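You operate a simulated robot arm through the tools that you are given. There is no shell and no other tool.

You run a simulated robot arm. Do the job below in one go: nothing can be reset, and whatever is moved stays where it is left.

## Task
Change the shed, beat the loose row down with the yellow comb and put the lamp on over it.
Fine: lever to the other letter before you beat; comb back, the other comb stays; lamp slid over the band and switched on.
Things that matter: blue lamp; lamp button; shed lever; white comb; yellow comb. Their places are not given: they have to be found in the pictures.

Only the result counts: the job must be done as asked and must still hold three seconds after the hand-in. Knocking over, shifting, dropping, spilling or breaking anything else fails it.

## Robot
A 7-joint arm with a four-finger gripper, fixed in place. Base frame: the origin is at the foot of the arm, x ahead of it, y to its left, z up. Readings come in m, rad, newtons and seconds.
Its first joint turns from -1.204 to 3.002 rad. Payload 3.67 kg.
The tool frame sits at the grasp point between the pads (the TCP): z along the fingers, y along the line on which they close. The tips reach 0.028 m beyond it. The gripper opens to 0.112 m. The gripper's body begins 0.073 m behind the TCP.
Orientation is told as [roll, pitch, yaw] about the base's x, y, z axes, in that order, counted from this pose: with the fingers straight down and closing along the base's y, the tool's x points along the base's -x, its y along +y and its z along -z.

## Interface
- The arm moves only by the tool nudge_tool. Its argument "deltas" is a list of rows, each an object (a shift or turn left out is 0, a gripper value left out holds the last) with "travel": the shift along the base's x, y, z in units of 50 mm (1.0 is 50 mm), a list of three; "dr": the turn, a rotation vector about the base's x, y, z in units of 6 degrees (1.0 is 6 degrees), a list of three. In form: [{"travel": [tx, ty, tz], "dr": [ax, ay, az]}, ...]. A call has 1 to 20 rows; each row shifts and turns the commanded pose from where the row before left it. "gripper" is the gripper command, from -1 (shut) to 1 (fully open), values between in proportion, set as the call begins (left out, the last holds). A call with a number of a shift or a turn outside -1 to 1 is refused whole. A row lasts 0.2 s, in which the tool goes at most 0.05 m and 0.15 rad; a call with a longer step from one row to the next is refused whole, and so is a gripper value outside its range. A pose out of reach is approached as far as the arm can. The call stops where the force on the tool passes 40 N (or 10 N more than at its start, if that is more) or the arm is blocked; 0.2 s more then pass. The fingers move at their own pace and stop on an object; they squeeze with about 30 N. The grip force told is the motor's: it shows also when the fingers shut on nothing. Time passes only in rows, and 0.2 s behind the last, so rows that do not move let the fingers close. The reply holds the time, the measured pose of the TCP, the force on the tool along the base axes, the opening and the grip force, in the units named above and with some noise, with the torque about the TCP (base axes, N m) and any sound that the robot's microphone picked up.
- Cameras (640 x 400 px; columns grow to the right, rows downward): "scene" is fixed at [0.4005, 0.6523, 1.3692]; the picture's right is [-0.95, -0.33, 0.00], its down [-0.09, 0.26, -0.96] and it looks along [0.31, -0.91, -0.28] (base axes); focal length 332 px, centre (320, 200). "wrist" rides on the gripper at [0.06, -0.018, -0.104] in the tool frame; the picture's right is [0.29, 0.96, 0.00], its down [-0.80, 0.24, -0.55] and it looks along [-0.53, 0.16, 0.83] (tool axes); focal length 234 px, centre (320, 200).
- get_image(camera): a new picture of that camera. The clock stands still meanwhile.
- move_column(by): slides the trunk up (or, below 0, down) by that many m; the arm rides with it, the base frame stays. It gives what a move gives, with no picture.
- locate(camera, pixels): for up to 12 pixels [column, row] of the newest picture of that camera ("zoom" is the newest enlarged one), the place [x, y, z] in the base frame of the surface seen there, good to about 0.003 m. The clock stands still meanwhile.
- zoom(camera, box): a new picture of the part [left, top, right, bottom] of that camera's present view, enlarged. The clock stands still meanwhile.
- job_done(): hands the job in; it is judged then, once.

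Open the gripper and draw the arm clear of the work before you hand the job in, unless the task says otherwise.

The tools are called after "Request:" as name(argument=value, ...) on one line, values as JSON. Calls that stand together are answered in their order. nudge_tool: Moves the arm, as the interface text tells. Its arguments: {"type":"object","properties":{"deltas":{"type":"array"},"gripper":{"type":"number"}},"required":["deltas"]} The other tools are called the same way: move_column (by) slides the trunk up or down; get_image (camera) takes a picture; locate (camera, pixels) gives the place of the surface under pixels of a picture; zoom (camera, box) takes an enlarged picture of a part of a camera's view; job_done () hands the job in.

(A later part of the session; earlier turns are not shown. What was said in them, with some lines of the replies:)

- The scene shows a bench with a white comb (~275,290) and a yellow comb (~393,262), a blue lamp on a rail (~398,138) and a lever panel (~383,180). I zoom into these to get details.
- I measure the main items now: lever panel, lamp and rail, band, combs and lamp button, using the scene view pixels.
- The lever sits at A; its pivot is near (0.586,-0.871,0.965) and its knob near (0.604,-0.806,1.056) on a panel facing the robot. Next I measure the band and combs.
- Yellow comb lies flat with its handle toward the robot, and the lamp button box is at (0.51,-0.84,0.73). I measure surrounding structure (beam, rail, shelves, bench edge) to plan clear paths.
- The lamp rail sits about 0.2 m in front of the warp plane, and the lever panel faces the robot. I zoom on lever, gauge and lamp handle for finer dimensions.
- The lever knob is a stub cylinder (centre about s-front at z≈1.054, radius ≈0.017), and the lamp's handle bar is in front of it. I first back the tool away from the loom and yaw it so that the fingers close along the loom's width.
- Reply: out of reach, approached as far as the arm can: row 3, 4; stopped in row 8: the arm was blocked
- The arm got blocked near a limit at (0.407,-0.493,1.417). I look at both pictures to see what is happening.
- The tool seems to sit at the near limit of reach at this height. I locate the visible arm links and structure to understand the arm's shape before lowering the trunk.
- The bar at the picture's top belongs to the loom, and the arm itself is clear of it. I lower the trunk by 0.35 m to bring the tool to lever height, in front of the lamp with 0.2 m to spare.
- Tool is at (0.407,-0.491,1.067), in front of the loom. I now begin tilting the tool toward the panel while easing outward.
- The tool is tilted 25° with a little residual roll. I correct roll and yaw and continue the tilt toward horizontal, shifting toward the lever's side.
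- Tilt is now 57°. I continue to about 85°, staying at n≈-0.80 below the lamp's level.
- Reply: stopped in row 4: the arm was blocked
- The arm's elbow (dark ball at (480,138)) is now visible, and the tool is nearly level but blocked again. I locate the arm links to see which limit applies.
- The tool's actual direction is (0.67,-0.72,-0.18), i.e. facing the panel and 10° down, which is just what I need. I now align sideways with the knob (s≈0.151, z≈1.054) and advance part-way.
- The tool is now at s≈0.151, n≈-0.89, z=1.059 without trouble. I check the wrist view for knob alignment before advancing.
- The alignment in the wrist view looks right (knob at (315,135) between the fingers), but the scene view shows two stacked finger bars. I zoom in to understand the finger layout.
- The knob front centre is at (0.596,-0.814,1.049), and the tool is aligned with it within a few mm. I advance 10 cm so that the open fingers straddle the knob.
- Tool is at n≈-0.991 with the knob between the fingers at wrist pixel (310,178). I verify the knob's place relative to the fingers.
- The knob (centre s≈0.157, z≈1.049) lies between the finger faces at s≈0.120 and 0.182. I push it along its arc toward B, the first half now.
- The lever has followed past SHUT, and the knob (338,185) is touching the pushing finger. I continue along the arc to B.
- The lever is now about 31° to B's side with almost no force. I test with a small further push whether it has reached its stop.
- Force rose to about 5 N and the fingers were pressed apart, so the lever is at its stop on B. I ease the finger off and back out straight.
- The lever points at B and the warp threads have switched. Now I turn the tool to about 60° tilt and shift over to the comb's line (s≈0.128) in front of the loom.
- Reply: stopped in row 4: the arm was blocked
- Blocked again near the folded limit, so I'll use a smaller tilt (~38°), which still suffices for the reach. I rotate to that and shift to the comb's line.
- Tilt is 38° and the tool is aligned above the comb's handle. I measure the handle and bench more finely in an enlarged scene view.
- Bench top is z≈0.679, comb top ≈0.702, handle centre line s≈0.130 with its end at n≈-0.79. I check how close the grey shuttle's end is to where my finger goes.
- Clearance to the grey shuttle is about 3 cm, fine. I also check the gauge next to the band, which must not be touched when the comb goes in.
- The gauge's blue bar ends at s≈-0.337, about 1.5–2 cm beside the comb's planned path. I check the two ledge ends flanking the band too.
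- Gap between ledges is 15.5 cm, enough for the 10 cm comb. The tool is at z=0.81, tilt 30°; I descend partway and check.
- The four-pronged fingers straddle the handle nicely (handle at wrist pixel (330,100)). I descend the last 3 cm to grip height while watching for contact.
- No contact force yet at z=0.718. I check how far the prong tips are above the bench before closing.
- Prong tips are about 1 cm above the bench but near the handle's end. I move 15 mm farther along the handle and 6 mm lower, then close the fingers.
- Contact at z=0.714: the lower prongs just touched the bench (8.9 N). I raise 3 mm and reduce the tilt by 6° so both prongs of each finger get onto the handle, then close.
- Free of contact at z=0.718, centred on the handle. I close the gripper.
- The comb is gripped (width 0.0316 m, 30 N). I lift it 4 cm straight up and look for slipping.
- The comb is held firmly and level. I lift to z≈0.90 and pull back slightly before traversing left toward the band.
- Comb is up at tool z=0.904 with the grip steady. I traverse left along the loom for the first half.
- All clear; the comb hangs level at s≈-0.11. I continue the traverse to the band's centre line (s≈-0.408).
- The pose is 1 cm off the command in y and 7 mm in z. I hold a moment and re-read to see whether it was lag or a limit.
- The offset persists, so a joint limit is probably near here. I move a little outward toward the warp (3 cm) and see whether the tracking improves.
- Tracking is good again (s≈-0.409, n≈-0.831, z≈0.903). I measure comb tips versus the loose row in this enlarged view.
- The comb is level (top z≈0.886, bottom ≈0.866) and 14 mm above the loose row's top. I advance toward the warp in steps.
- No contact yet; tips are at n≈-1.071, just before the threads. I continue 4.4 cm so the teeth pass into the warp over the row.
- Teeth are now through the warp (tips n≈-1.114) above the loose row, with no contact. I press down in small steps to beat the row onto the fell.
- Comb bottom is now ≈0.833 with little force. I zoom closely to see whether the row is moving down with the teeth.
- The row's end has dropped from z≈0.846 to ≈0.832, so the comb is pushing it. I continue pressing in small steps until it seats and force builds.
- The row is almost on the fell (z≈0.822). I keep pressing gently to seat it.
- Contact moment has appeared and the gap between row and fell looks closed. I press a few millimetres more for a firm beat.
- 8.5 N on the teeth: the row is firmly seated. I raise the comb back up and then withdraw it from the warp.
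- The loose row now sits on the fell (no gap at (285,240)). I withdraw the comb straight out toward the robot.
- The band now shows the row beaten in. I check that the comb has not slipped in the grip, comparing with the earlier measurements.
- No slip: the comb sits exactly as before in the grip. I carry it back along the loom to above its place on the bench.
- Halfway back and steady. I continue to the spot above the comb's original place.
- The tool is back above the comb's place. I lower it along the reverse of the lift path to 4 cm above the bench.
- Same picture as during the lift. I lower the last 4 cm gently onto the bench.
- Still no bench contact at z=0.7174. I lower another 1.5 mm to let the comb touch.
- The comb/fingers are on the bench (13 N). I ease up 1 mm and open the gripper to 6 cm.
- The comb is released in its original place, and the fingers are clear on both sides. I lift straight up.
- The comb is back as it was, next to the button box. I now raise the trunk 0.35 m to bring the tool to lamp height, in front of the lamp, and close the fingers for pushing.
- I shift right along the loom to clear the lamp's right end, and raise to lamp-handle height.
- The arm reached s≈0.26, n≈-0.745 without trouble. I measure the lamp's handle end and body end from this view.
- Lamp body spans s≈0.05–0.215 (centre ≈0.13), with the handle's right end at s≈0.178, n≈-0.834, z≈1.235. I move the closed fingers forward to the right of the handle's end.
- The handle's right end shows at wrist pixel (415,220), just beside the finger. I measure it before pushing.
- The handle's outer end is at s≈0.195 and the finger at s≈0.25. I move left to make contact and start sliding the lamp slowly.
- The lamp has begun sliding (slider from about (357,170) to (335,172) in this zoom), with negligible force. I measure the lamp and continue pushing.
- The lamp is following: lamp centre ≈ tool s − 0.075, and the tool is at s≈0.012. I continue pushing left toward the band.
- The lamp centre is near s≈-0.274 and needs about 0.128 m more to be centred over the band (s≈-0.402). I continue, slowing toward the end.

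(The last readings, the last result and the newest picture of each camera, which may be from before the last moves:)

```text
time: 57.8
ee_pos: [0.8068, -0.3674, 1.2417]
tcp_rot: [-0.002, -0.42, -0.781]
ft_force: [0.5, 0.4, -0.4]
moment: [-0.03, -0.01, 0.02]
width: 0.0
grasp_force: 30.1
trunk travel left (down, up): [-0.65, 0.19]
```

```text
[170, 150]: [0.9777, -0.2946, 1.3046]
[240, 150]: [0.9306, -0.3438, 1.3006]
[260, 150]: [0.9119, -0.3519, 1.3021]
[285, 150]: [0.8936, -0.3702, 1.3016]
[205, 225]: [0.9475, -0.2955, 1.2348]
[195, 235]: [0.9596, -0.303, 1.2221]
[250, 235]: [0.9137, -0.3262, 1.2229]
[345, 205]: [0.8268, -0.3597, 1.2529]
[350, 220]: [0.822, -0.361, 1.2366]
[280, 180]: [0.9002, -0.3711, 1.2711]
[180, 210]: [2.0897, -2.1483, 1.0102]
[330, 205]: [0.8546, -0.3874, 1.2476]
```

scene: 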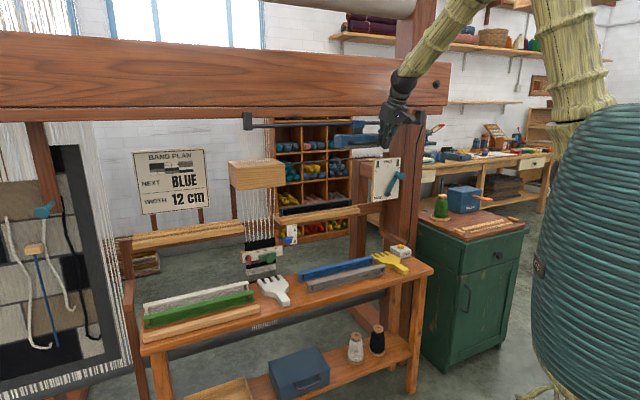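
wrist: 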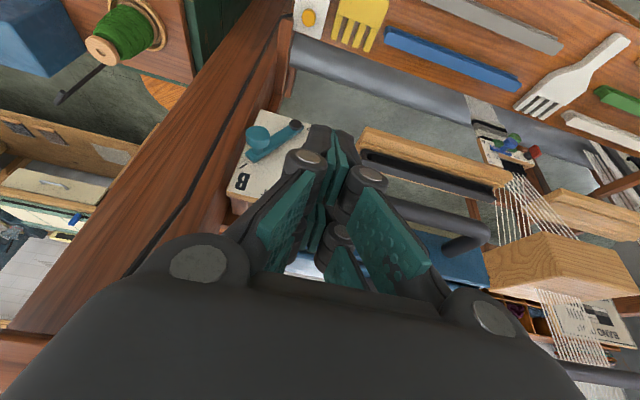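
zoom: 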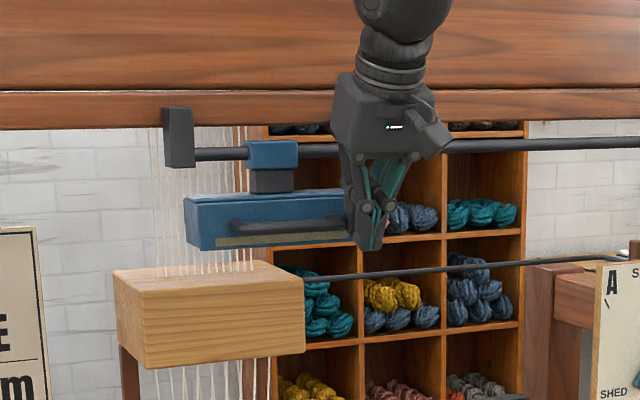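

The lamp centre is at s≈-0.384 versus the band centre s≈-0.403. I push 1.9 cm more, slowly.

Request:
nudge_tool(deltas=[{"travel": [0.1, 0.1, 0]}, {"travel": [0.1, 0.1, 0]}, {"travel": [0.07, 0.07, 0]}, {}])

Request:
zoom(camera="scene", box=[220, 80, 360, 200])

Request:
locate(camera="zoom", pixels=[[240, 150], [250, 150], [265, 150], [280, 150], [195, 220], [205, 225], [190, 215], [330, 200], [170, 150], [335, 215]])

```text
time: 58.8
ee_pos: [0.8211, -0.3536, 1.2418]
tcp_rot: [-0.002, -0.422, -0.783]
ft_force: [-1.3, -1.2, 1.3]
moment: [-0.03, -0.02, 0.01]
width: 0.0
grasp_force: 29.9
trunk travel left (down, up): [-0.65, 0.19]
```

```text
3.33 times, centred on (290, 140) of scene
```

zoom: 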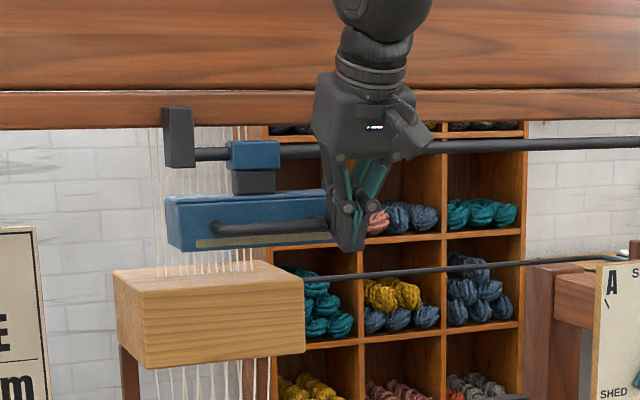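

```text
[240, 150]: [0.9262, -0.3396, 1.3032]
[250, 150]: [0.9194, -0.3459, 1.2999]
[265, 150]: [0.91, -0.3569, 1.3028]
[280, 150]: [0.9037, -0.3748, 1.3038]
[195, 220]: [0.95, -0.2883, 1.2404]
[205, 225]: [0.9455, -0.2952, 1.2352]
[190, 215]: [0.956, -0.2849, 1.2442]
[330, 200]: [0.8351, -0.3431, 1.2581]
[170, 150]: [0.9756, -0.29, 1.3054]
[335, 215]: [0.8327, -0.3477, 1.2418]
```

The lamp is centred over the band (slider s≈-0.401). I move the fingers off to the right, away from the handle, and go back along the loom.

Request:
nudge_tool(deltas=[{"travel": [-0.25, -0.25, 0]}, {"travel": [-0.45, -0.45, 0]}, {"travel": [-0.6, -0.6, 0]}, {"travel": [-0.65, -0.55, 0]}, {"travel": [-0.65, -0.55, 0]}, {"travel": [-0.65, -0.55, 0]}, {"travel": [-0.65, -0.55, 0]}, {"travel": [-0.65, -0.55, 0]}])

Request:
get_image(camera="scene")

```text
time: 60.6
ee_pos: [0.5907, -0.5586, 1.2424]
tcp_rot: [0.0, -0.42, -0.782]
ft_force: [0.8, 0.0, 0.0]
moment: [0.03, -0.02, 0.06]
width: 0.0001
grasp_force: 29.9
trunk travel left (down, up): [-0.65, 0.19]
```

```text
taken
```

scene: 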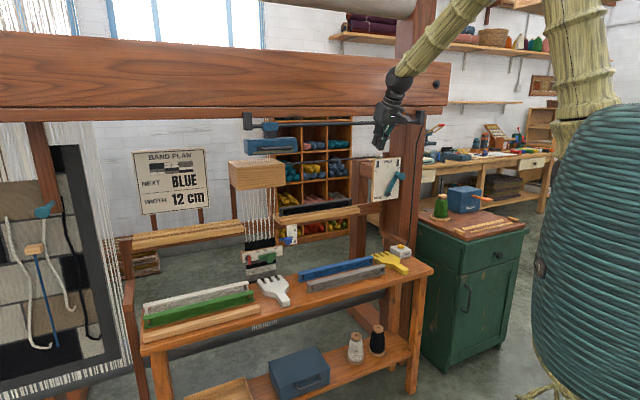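

The lamp stays over the band. I move right to s≈0.2 in front of the loom, then lower the trunk toward the button.

Request:
nudge_tool(deltas=[{"travel": [-0.694, -0.566, 0]}, {"travel": [-0.694, -0.566, 0]}, {"travel": [-0.694, -0.566, 0]}, {"travel": [-0.694, -0.566, 0]}, {"travel": [-0.694, -0.566, 0]}])

Request:
move_column(by=-0.35)

Request:
zoom(camera="scene", box=[370, 220, 430, 270])

Request:
locate(camera="zoom", pixels=[[318, 212], [300, 212], [335, 212], [318, 200], [318, 225], [250, 235], [330, 265], [400, 250], [300, 180], [250, 180]])

```text
time: 61.8
ee_pos: [0.4171, -0.6988, 1.2407]
tcp_rot: [-0.002, -0.421, -0.782]
ft_force: [0.2, -0.9, 0.4]
moment: [0.04, 0.0, 0.02]
width: 0.0002
grasp_force: 30.3
trunk travel left (down, up): [-0.65, 0.19]
```

```text
time: 65.3
ee_pos: [0.4189, -0.6961, 0.8918]
tcp_rot: [-0.001, -0.42, -0.781]
ft_force: [-0.1, 1.4, 0.0]
moment: [0.0, -0.03, 0.03]
width: 0.0
grasp_force: 30.1
trunk travel left (down, up): [-0.3, 0.54]
```

```text
8.00 times, centred on (400, 245) of scene
```

zoom: 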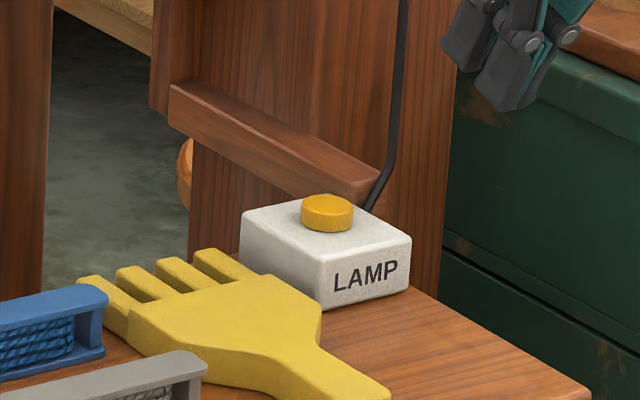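

```text
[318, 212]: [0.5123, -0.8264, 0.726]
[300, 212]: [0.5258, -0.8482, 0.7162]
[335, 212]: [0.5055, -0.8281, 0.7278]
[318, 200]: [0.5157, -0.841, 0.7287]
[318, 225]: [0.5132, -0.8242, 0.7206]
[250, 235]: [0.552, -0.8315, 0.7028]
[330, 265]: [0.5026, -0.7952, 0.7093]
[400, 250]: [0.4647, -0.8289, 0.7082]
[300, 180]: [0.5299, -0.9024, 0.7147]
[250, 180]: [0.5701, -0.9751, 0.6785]
```

The button's centre is about (0.510,-0.837) with its top at z≈0.7285. I move the closed fingers above it at z≈0.80.

Request:
nudge_tool(deltas=[{"travel": [0.378, -0.577, -0.2]}, {"travel": [0.378, -0.577, -0.2]}, {"travel": [0.378, -0.577, -0.3]}, {"travel": [0.378, -0.577, -0.5]}, {"travel": [0.378, -0.577, -0.64]}])

Request:
zoom(camera="scene", box=[370, 210, 430, 270])

Request:
get_image(camera="wrist")

```text
time: 66.5
ee_pos: [0.5145, -0.8457, 0.7956]
tcp_rot: [0.002, -0.417, -0.785]
ft_force: [-0.1, 0.0, 0.1]
moment: [0.04, -0.02, -0.01]
width: 0.0
grasp_force: 30.3
trunk travel left (down, up): [-0.3, 0.54]
```

```text
6.67 times, centred on (400, 240) of scene
```

zoom: 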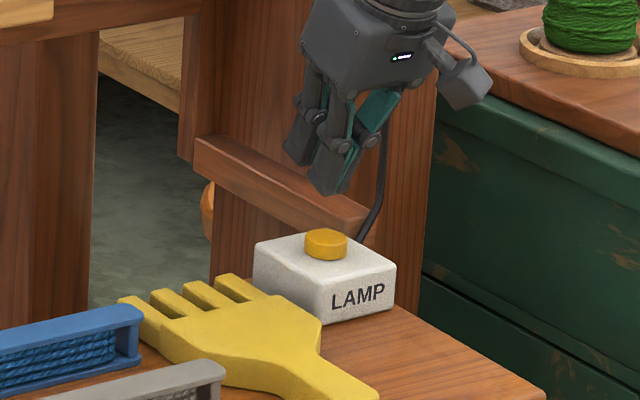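

```text
taken
```

wrist: 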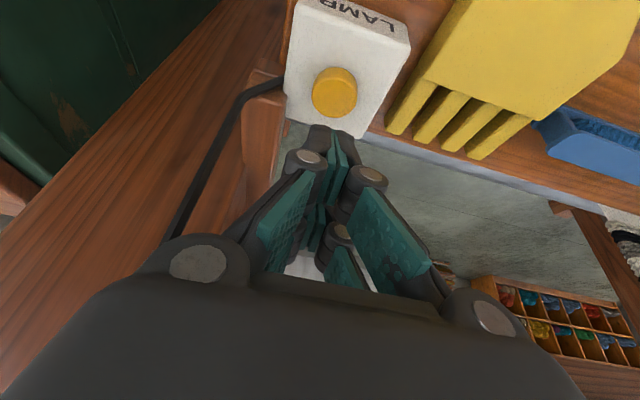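

The button shows at wrist pixel (334,92) just ahead of the fingertips at (330,130). I measure button and tip positions precisely.

Request:
locate(camera="wrist", pixels=[[336, 88], [320, 90], [352, 92], [336, 72], [330, 105], [330, 128], [322, 130], [345, 135], [300, 85]])

Request:
locate(camera="zoom", pixels=[[322, 190], [340, 190], [330, 175], [345, 180], [290, 165], [325, 237], [270, 200], [340, 215]])

```text
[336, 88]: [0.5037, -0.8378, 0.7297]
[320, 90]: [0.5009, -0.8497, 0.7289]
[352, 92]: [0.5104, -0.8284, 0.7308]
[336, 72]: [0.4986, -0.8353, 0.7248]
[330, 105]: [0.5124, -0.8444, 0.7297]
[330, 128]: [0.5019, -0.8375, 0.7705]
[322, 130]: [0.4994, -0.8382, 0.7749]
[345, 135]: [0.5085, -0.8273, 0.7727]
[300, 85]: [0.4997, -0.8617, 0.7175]
```

```text
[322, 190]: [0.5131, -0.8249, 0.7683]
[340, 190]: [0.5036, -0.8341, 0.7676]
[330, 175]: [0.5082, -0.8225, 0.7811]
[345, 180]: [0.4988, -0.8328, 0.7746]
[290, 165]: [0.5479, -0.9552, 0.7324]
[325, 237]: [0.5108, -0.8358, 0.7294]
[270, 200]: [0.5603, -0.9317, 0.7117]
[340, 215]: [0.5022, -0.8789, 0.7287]
```

Tips and button are aligned within a few mm (both s≈0.234, n≈-0.95). I descend toward the button, then press in small steps listening for a click.

Request:
nudge_tool(deltas=[{"travel": [0, 0, -0.3]}, {"travel": [0, 0, -0.2]}, {"travel": [0, 0, -0.08]}])

```text
time: 67.3
ee_pos: [0.5137, -0.8403, 0.7716]
tcp_rot: [-0.005, -0.422, -0.782]
ft_force: [-0.8, 0.6, 0.7]
moment: [-0.01, 0.07, 0.0]
width: 0.0
grasp_force: 30.0
trunk travel left (down, up): [-0.3, 0.54]
```

Still free at z≈0.772 (tips ≈6 mm above the button). I continue down in 3 mm steps.

Request:
nudge_tool(deltas=[{"travel": [0, 0, -0.06]}, {"travel": [0, 0, -0.06]}, {"travel": [0, 0, -0.04]}])

```text
time: 68.1
ee_pos: [0.5125, -0.8415, 0.7632]
tcp_rot: [-0.003, -0.42, -0.779]
ft_force: [0.5, 0.1, 0.1]
moment: [0.05, 0.01, -0.03]
width: 0.0002
grasp_force: 29.5
trunk travel left (down, up): [-0.3, 0.54]
```

No contact yet at z=0.763 (tips near 0.727–0.730). I go on with 2–3 mm steps.

Request:
nudge_tool(deltas=[{"travel": [0, 0, -0.05]}, {"travel": [0, 0, -0.05]}])

Request:
zoom(camera="scene", box=[370, 210, 430, 270])

```text
time: 68.7
ee_pos: [0.514, -0.8412, 0.7587]
tcp_rot: [-0.002, -0.42, -0.782]
ft_force: [-0.3, -0.6, 1.9]
moment: [-0.01, 0.01, -0.02]
width: 0.0059
grasp_force: 35.6
trunk travel left (down, up): [-0.3, 0.54]
heard: click
```

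```text
6.67 times, centred on (400, 240) of scene
```

zoom: 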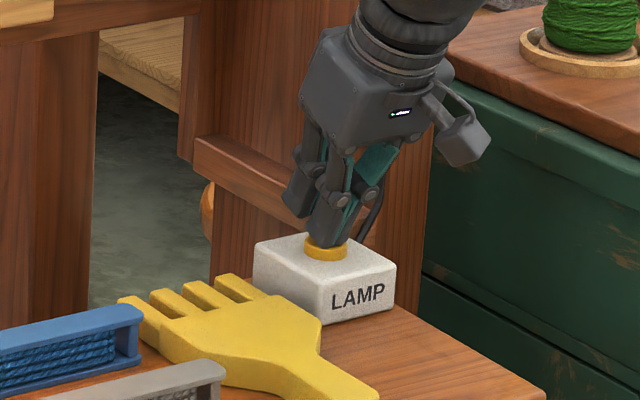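

A click was heard with the button pressed. I lift straight up off it and check the lamp.

Request:
nudge_tool(deltas=[{"travel": [0, 0, 0.2]}, {"travel": [0, 0, 0.4]}, {"travel": [0, 0, 0.6]}])

Request:
zoom(camera="scene", box=[215, 100, 335, 300])

Request:
zoom(camera="scene", box=[230, 110, 310, 190])

```text
time: 69.5
ee_pos: [0.5122, -0.8415, 0.8184]
tcp_rot: [-0.002, -0.42, -0.781]
ft_force: [-0.2, 0.7, -0.2]
moment: [0.0, 0.03, -0.05]
width: 0.0
grasp_force: 36.0
trunk travel left (down, up): [-0.3, 0.54]
```

```text
2.00 times, centred on (275, 200) of scene
```

zoom: 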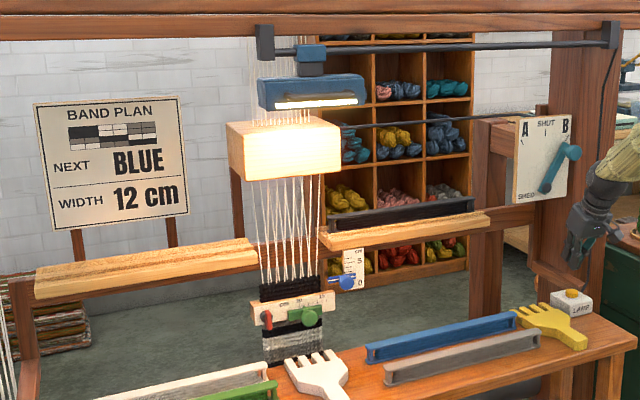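

```text
5.00 times, centred on (270, 150) of scene
```

zoom: 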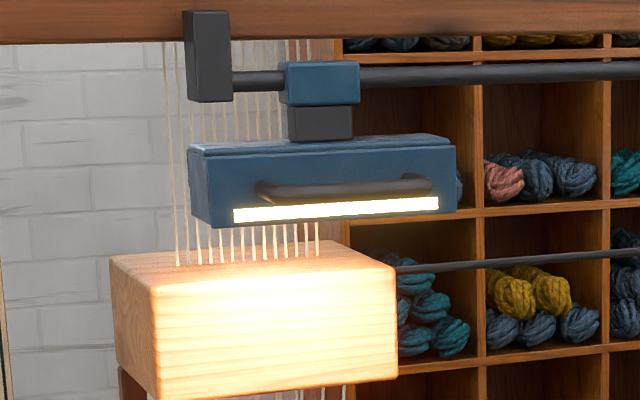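

The lamp is lit. I double-check the lamp's position, the band, and both combs and the lever.

Request:
locate(camera="zoom", pixels=[[295, 85], [323, 85], [352, 85], [195, 180], [215, 190], [450, 170], [180, 200], [320, 235], [130, 320], [390, 320], [250, 320], [300, 190]])

Request:
zoom(camera="scene", box=[235, 205, 305, 265])

Request:
zoom(camera="scene", box=[230, 250, 320, 330])

Request:
zoom(camera="scene", box=[365, 150, 425, 285])

```text
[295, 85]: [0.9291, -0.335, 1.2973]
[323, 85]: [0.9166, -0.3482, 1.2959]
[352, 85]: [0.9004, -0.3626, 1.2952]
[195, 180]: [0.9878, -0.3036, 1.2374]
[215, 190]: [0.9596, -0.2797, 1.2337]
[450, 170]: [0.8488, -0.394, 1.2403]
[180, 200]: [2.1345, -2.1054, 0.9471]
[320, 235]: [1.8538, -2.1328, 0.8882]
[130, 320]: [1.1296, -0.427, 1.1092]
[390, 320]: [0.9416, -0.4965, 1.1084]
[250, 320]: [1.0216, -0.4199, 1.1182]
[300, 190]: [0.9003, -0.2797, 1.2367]
```

```text
6.67 times, centred on (270, 235) of scene
```

zoom: 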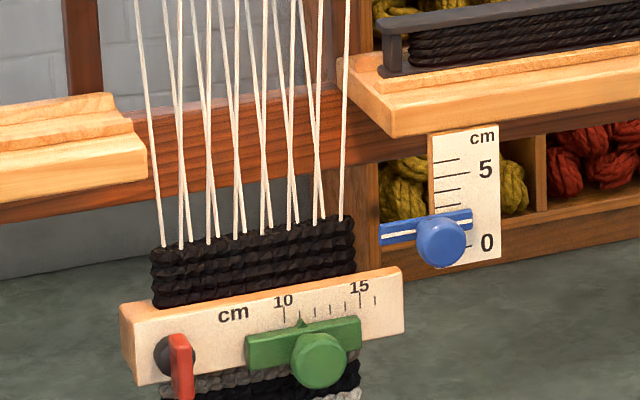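

```text
5.00 times, centred on (275, 290) of scene
```

zoom: 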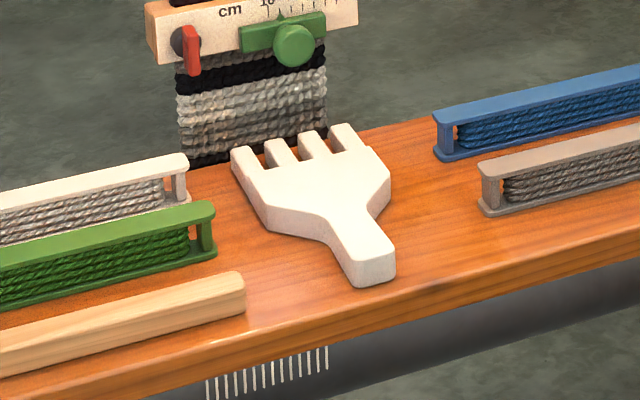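

```text
2.96 times, centred on (395, 218) of scene
```

zoom: 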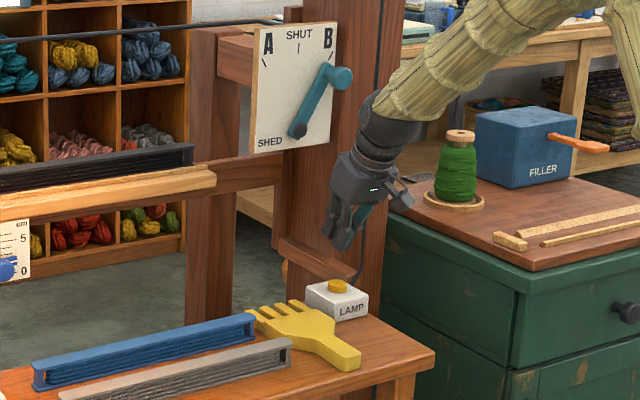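

Row beaten in, lamp lit and centred (slider s≈-0.402), lever on B, white comb untouched. I draw the arm back from the bench and open the gripper.

Request:
nudge_tool(deltas=[{"travel": [-0.2, 0.2, 0.5]}, {"travel": [-0.5, 0.5, 0.3]}, {"travel": [-0.6, 0.6, 0.2]}, {"travel": [-0.6, 0.6, 0]}, {"travel": [-0.6, 0.6, 0]}])

Request:
nudge_tool(deltas=[{}, {}, {}, {}], gripper=1)

Request:
get_image(camera="scene")

Request:
zoom(camera="scene", box=[340, 230, 430, 290])

Request:
locate(camera="zoom", pixels=[[232, 166], [268, 160], [298, 153], [335, 146], [300, 215], [410, 190], [390, 235], [450, 260], [440, 290]])

```text
time: 70.7
ee_pos: [0.3869, -0.7149, 0.8695]
tcp_rot: [-0.004, -0.422, -0.78]
ft_force: [-0.1, 1.3, 0.3]
moment: [-0.01, 0.01, 0.0]
width: 0.0
grasp_force: 35.7
trunk travel left (down, up): [-0.3, 0.54]
```

```text
time: 71.7
ee_pos: [0.3876, -0.7156, 0.8682]
tcp_rot: [-0.002, -0.419, -0.781]
ft_force: [0.8, 1.0, -0.2]
moment: [-0.03, -0.02, -0.01]
width: 0.1122
grasp_force: 0.0
trunk travel left (down, up): [-0.3, 0.54]
```

```text
taken
```

scene: 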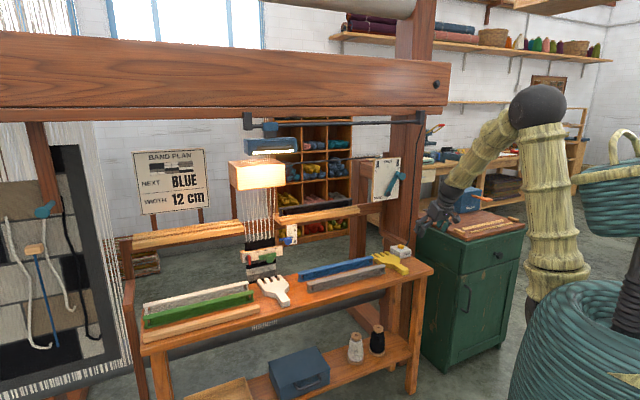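

```text
6.67 times, centred on (385, 260) of scene
```

zoom: 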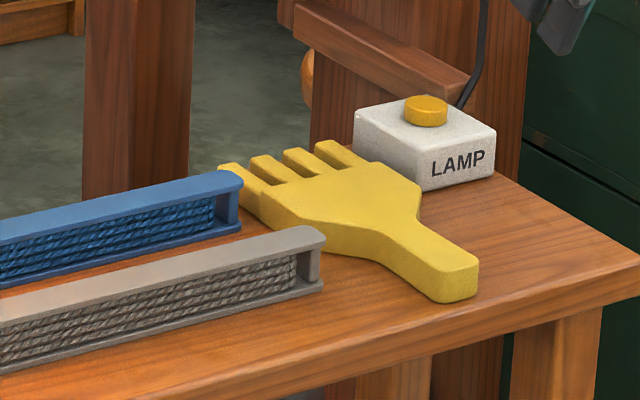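

```text
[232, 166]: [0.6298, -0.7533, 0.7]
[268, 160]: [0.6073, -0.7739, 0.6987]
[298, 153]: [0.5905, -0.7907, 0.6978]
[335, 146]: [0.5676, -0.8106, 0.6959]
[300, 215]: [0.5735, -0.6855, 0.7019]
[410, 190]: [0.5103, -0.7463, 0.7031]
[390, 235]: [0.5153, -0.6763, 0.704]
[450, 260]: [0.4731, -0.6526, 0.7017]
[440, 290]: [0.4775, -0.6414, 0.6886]
```

Everything is in place: the comb lies within ~2 mm of its old spot, and the lamp is lit over the band. I draw the open gripper a bit farther back and up, clear of the work.

Request:
nudge_tool(deltas=[{"travel": [0, 0.5, 0.5]}, {"travel": [0, 0.5, 0.5]}, {"travel": [0, 0.5, 0.5]}, {}, {}])

Request:
get_image(camera="scene")

Request:
zoom(camera="scene", box=[220, 110, 320, 290])

```text
time: 72.9
ee_pos: [0.3893, -0.6418, 0.9435]
tcp_rot: [0.0, -0.42, -0.783]
ft_force: [0.3, -0.1, -0.3]
moment: [0.01, 0.02, -0.02]
width: 0.1118
grasp_force: 0.1
trunk travel left (down, up): [-0.3, 0.54]
```

```text
taken
```

scene: 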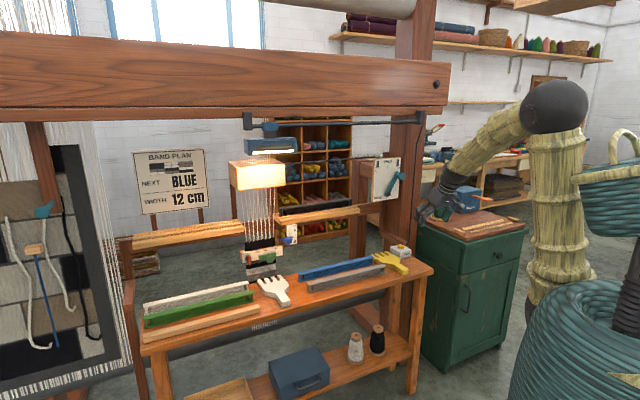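

```text
2.22 times, centred on (270, 200) of scene
```

zoom: 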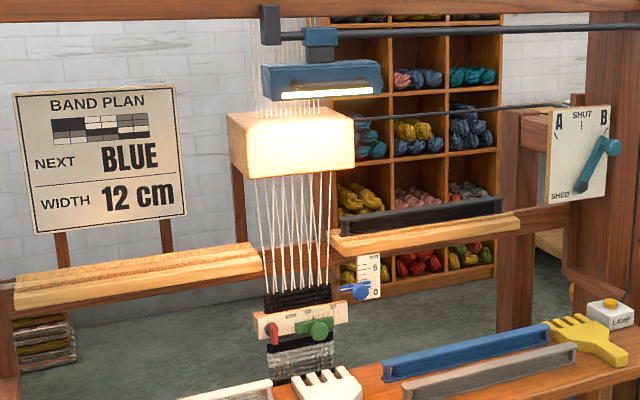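

The final pictures show the lever on B, the row beaten down, and the yellow comb back beside the button box. The white comb is untouched, the lamp is lit over the band, and the arm is clear with an open gripper, so I hand the job in.

Request:
job_done()

```text
The job is handed in.
```

The job is done and handed in; I had no verdict back beyond the confirmation.

- **Shed:** the lever went from A to B before the beat, pushed right up to its stop. The warp threads switched over.
- **Row:** the yellow comb beat the loose row down onto the finished weave, pressed with about 8 N. No gap shows in the pictures.
- **Combs:** the yellow comb is back within about 2–3 mm of where it lay. The white comb was not touched.
- **Lamp:** it is centred over the band to within a few millimetres. I pressed the button once, heard the click, and the lamp is lit.

I saw nothing else knocked or shifted in the last pictures. The arm is drawn back with the gripper open.
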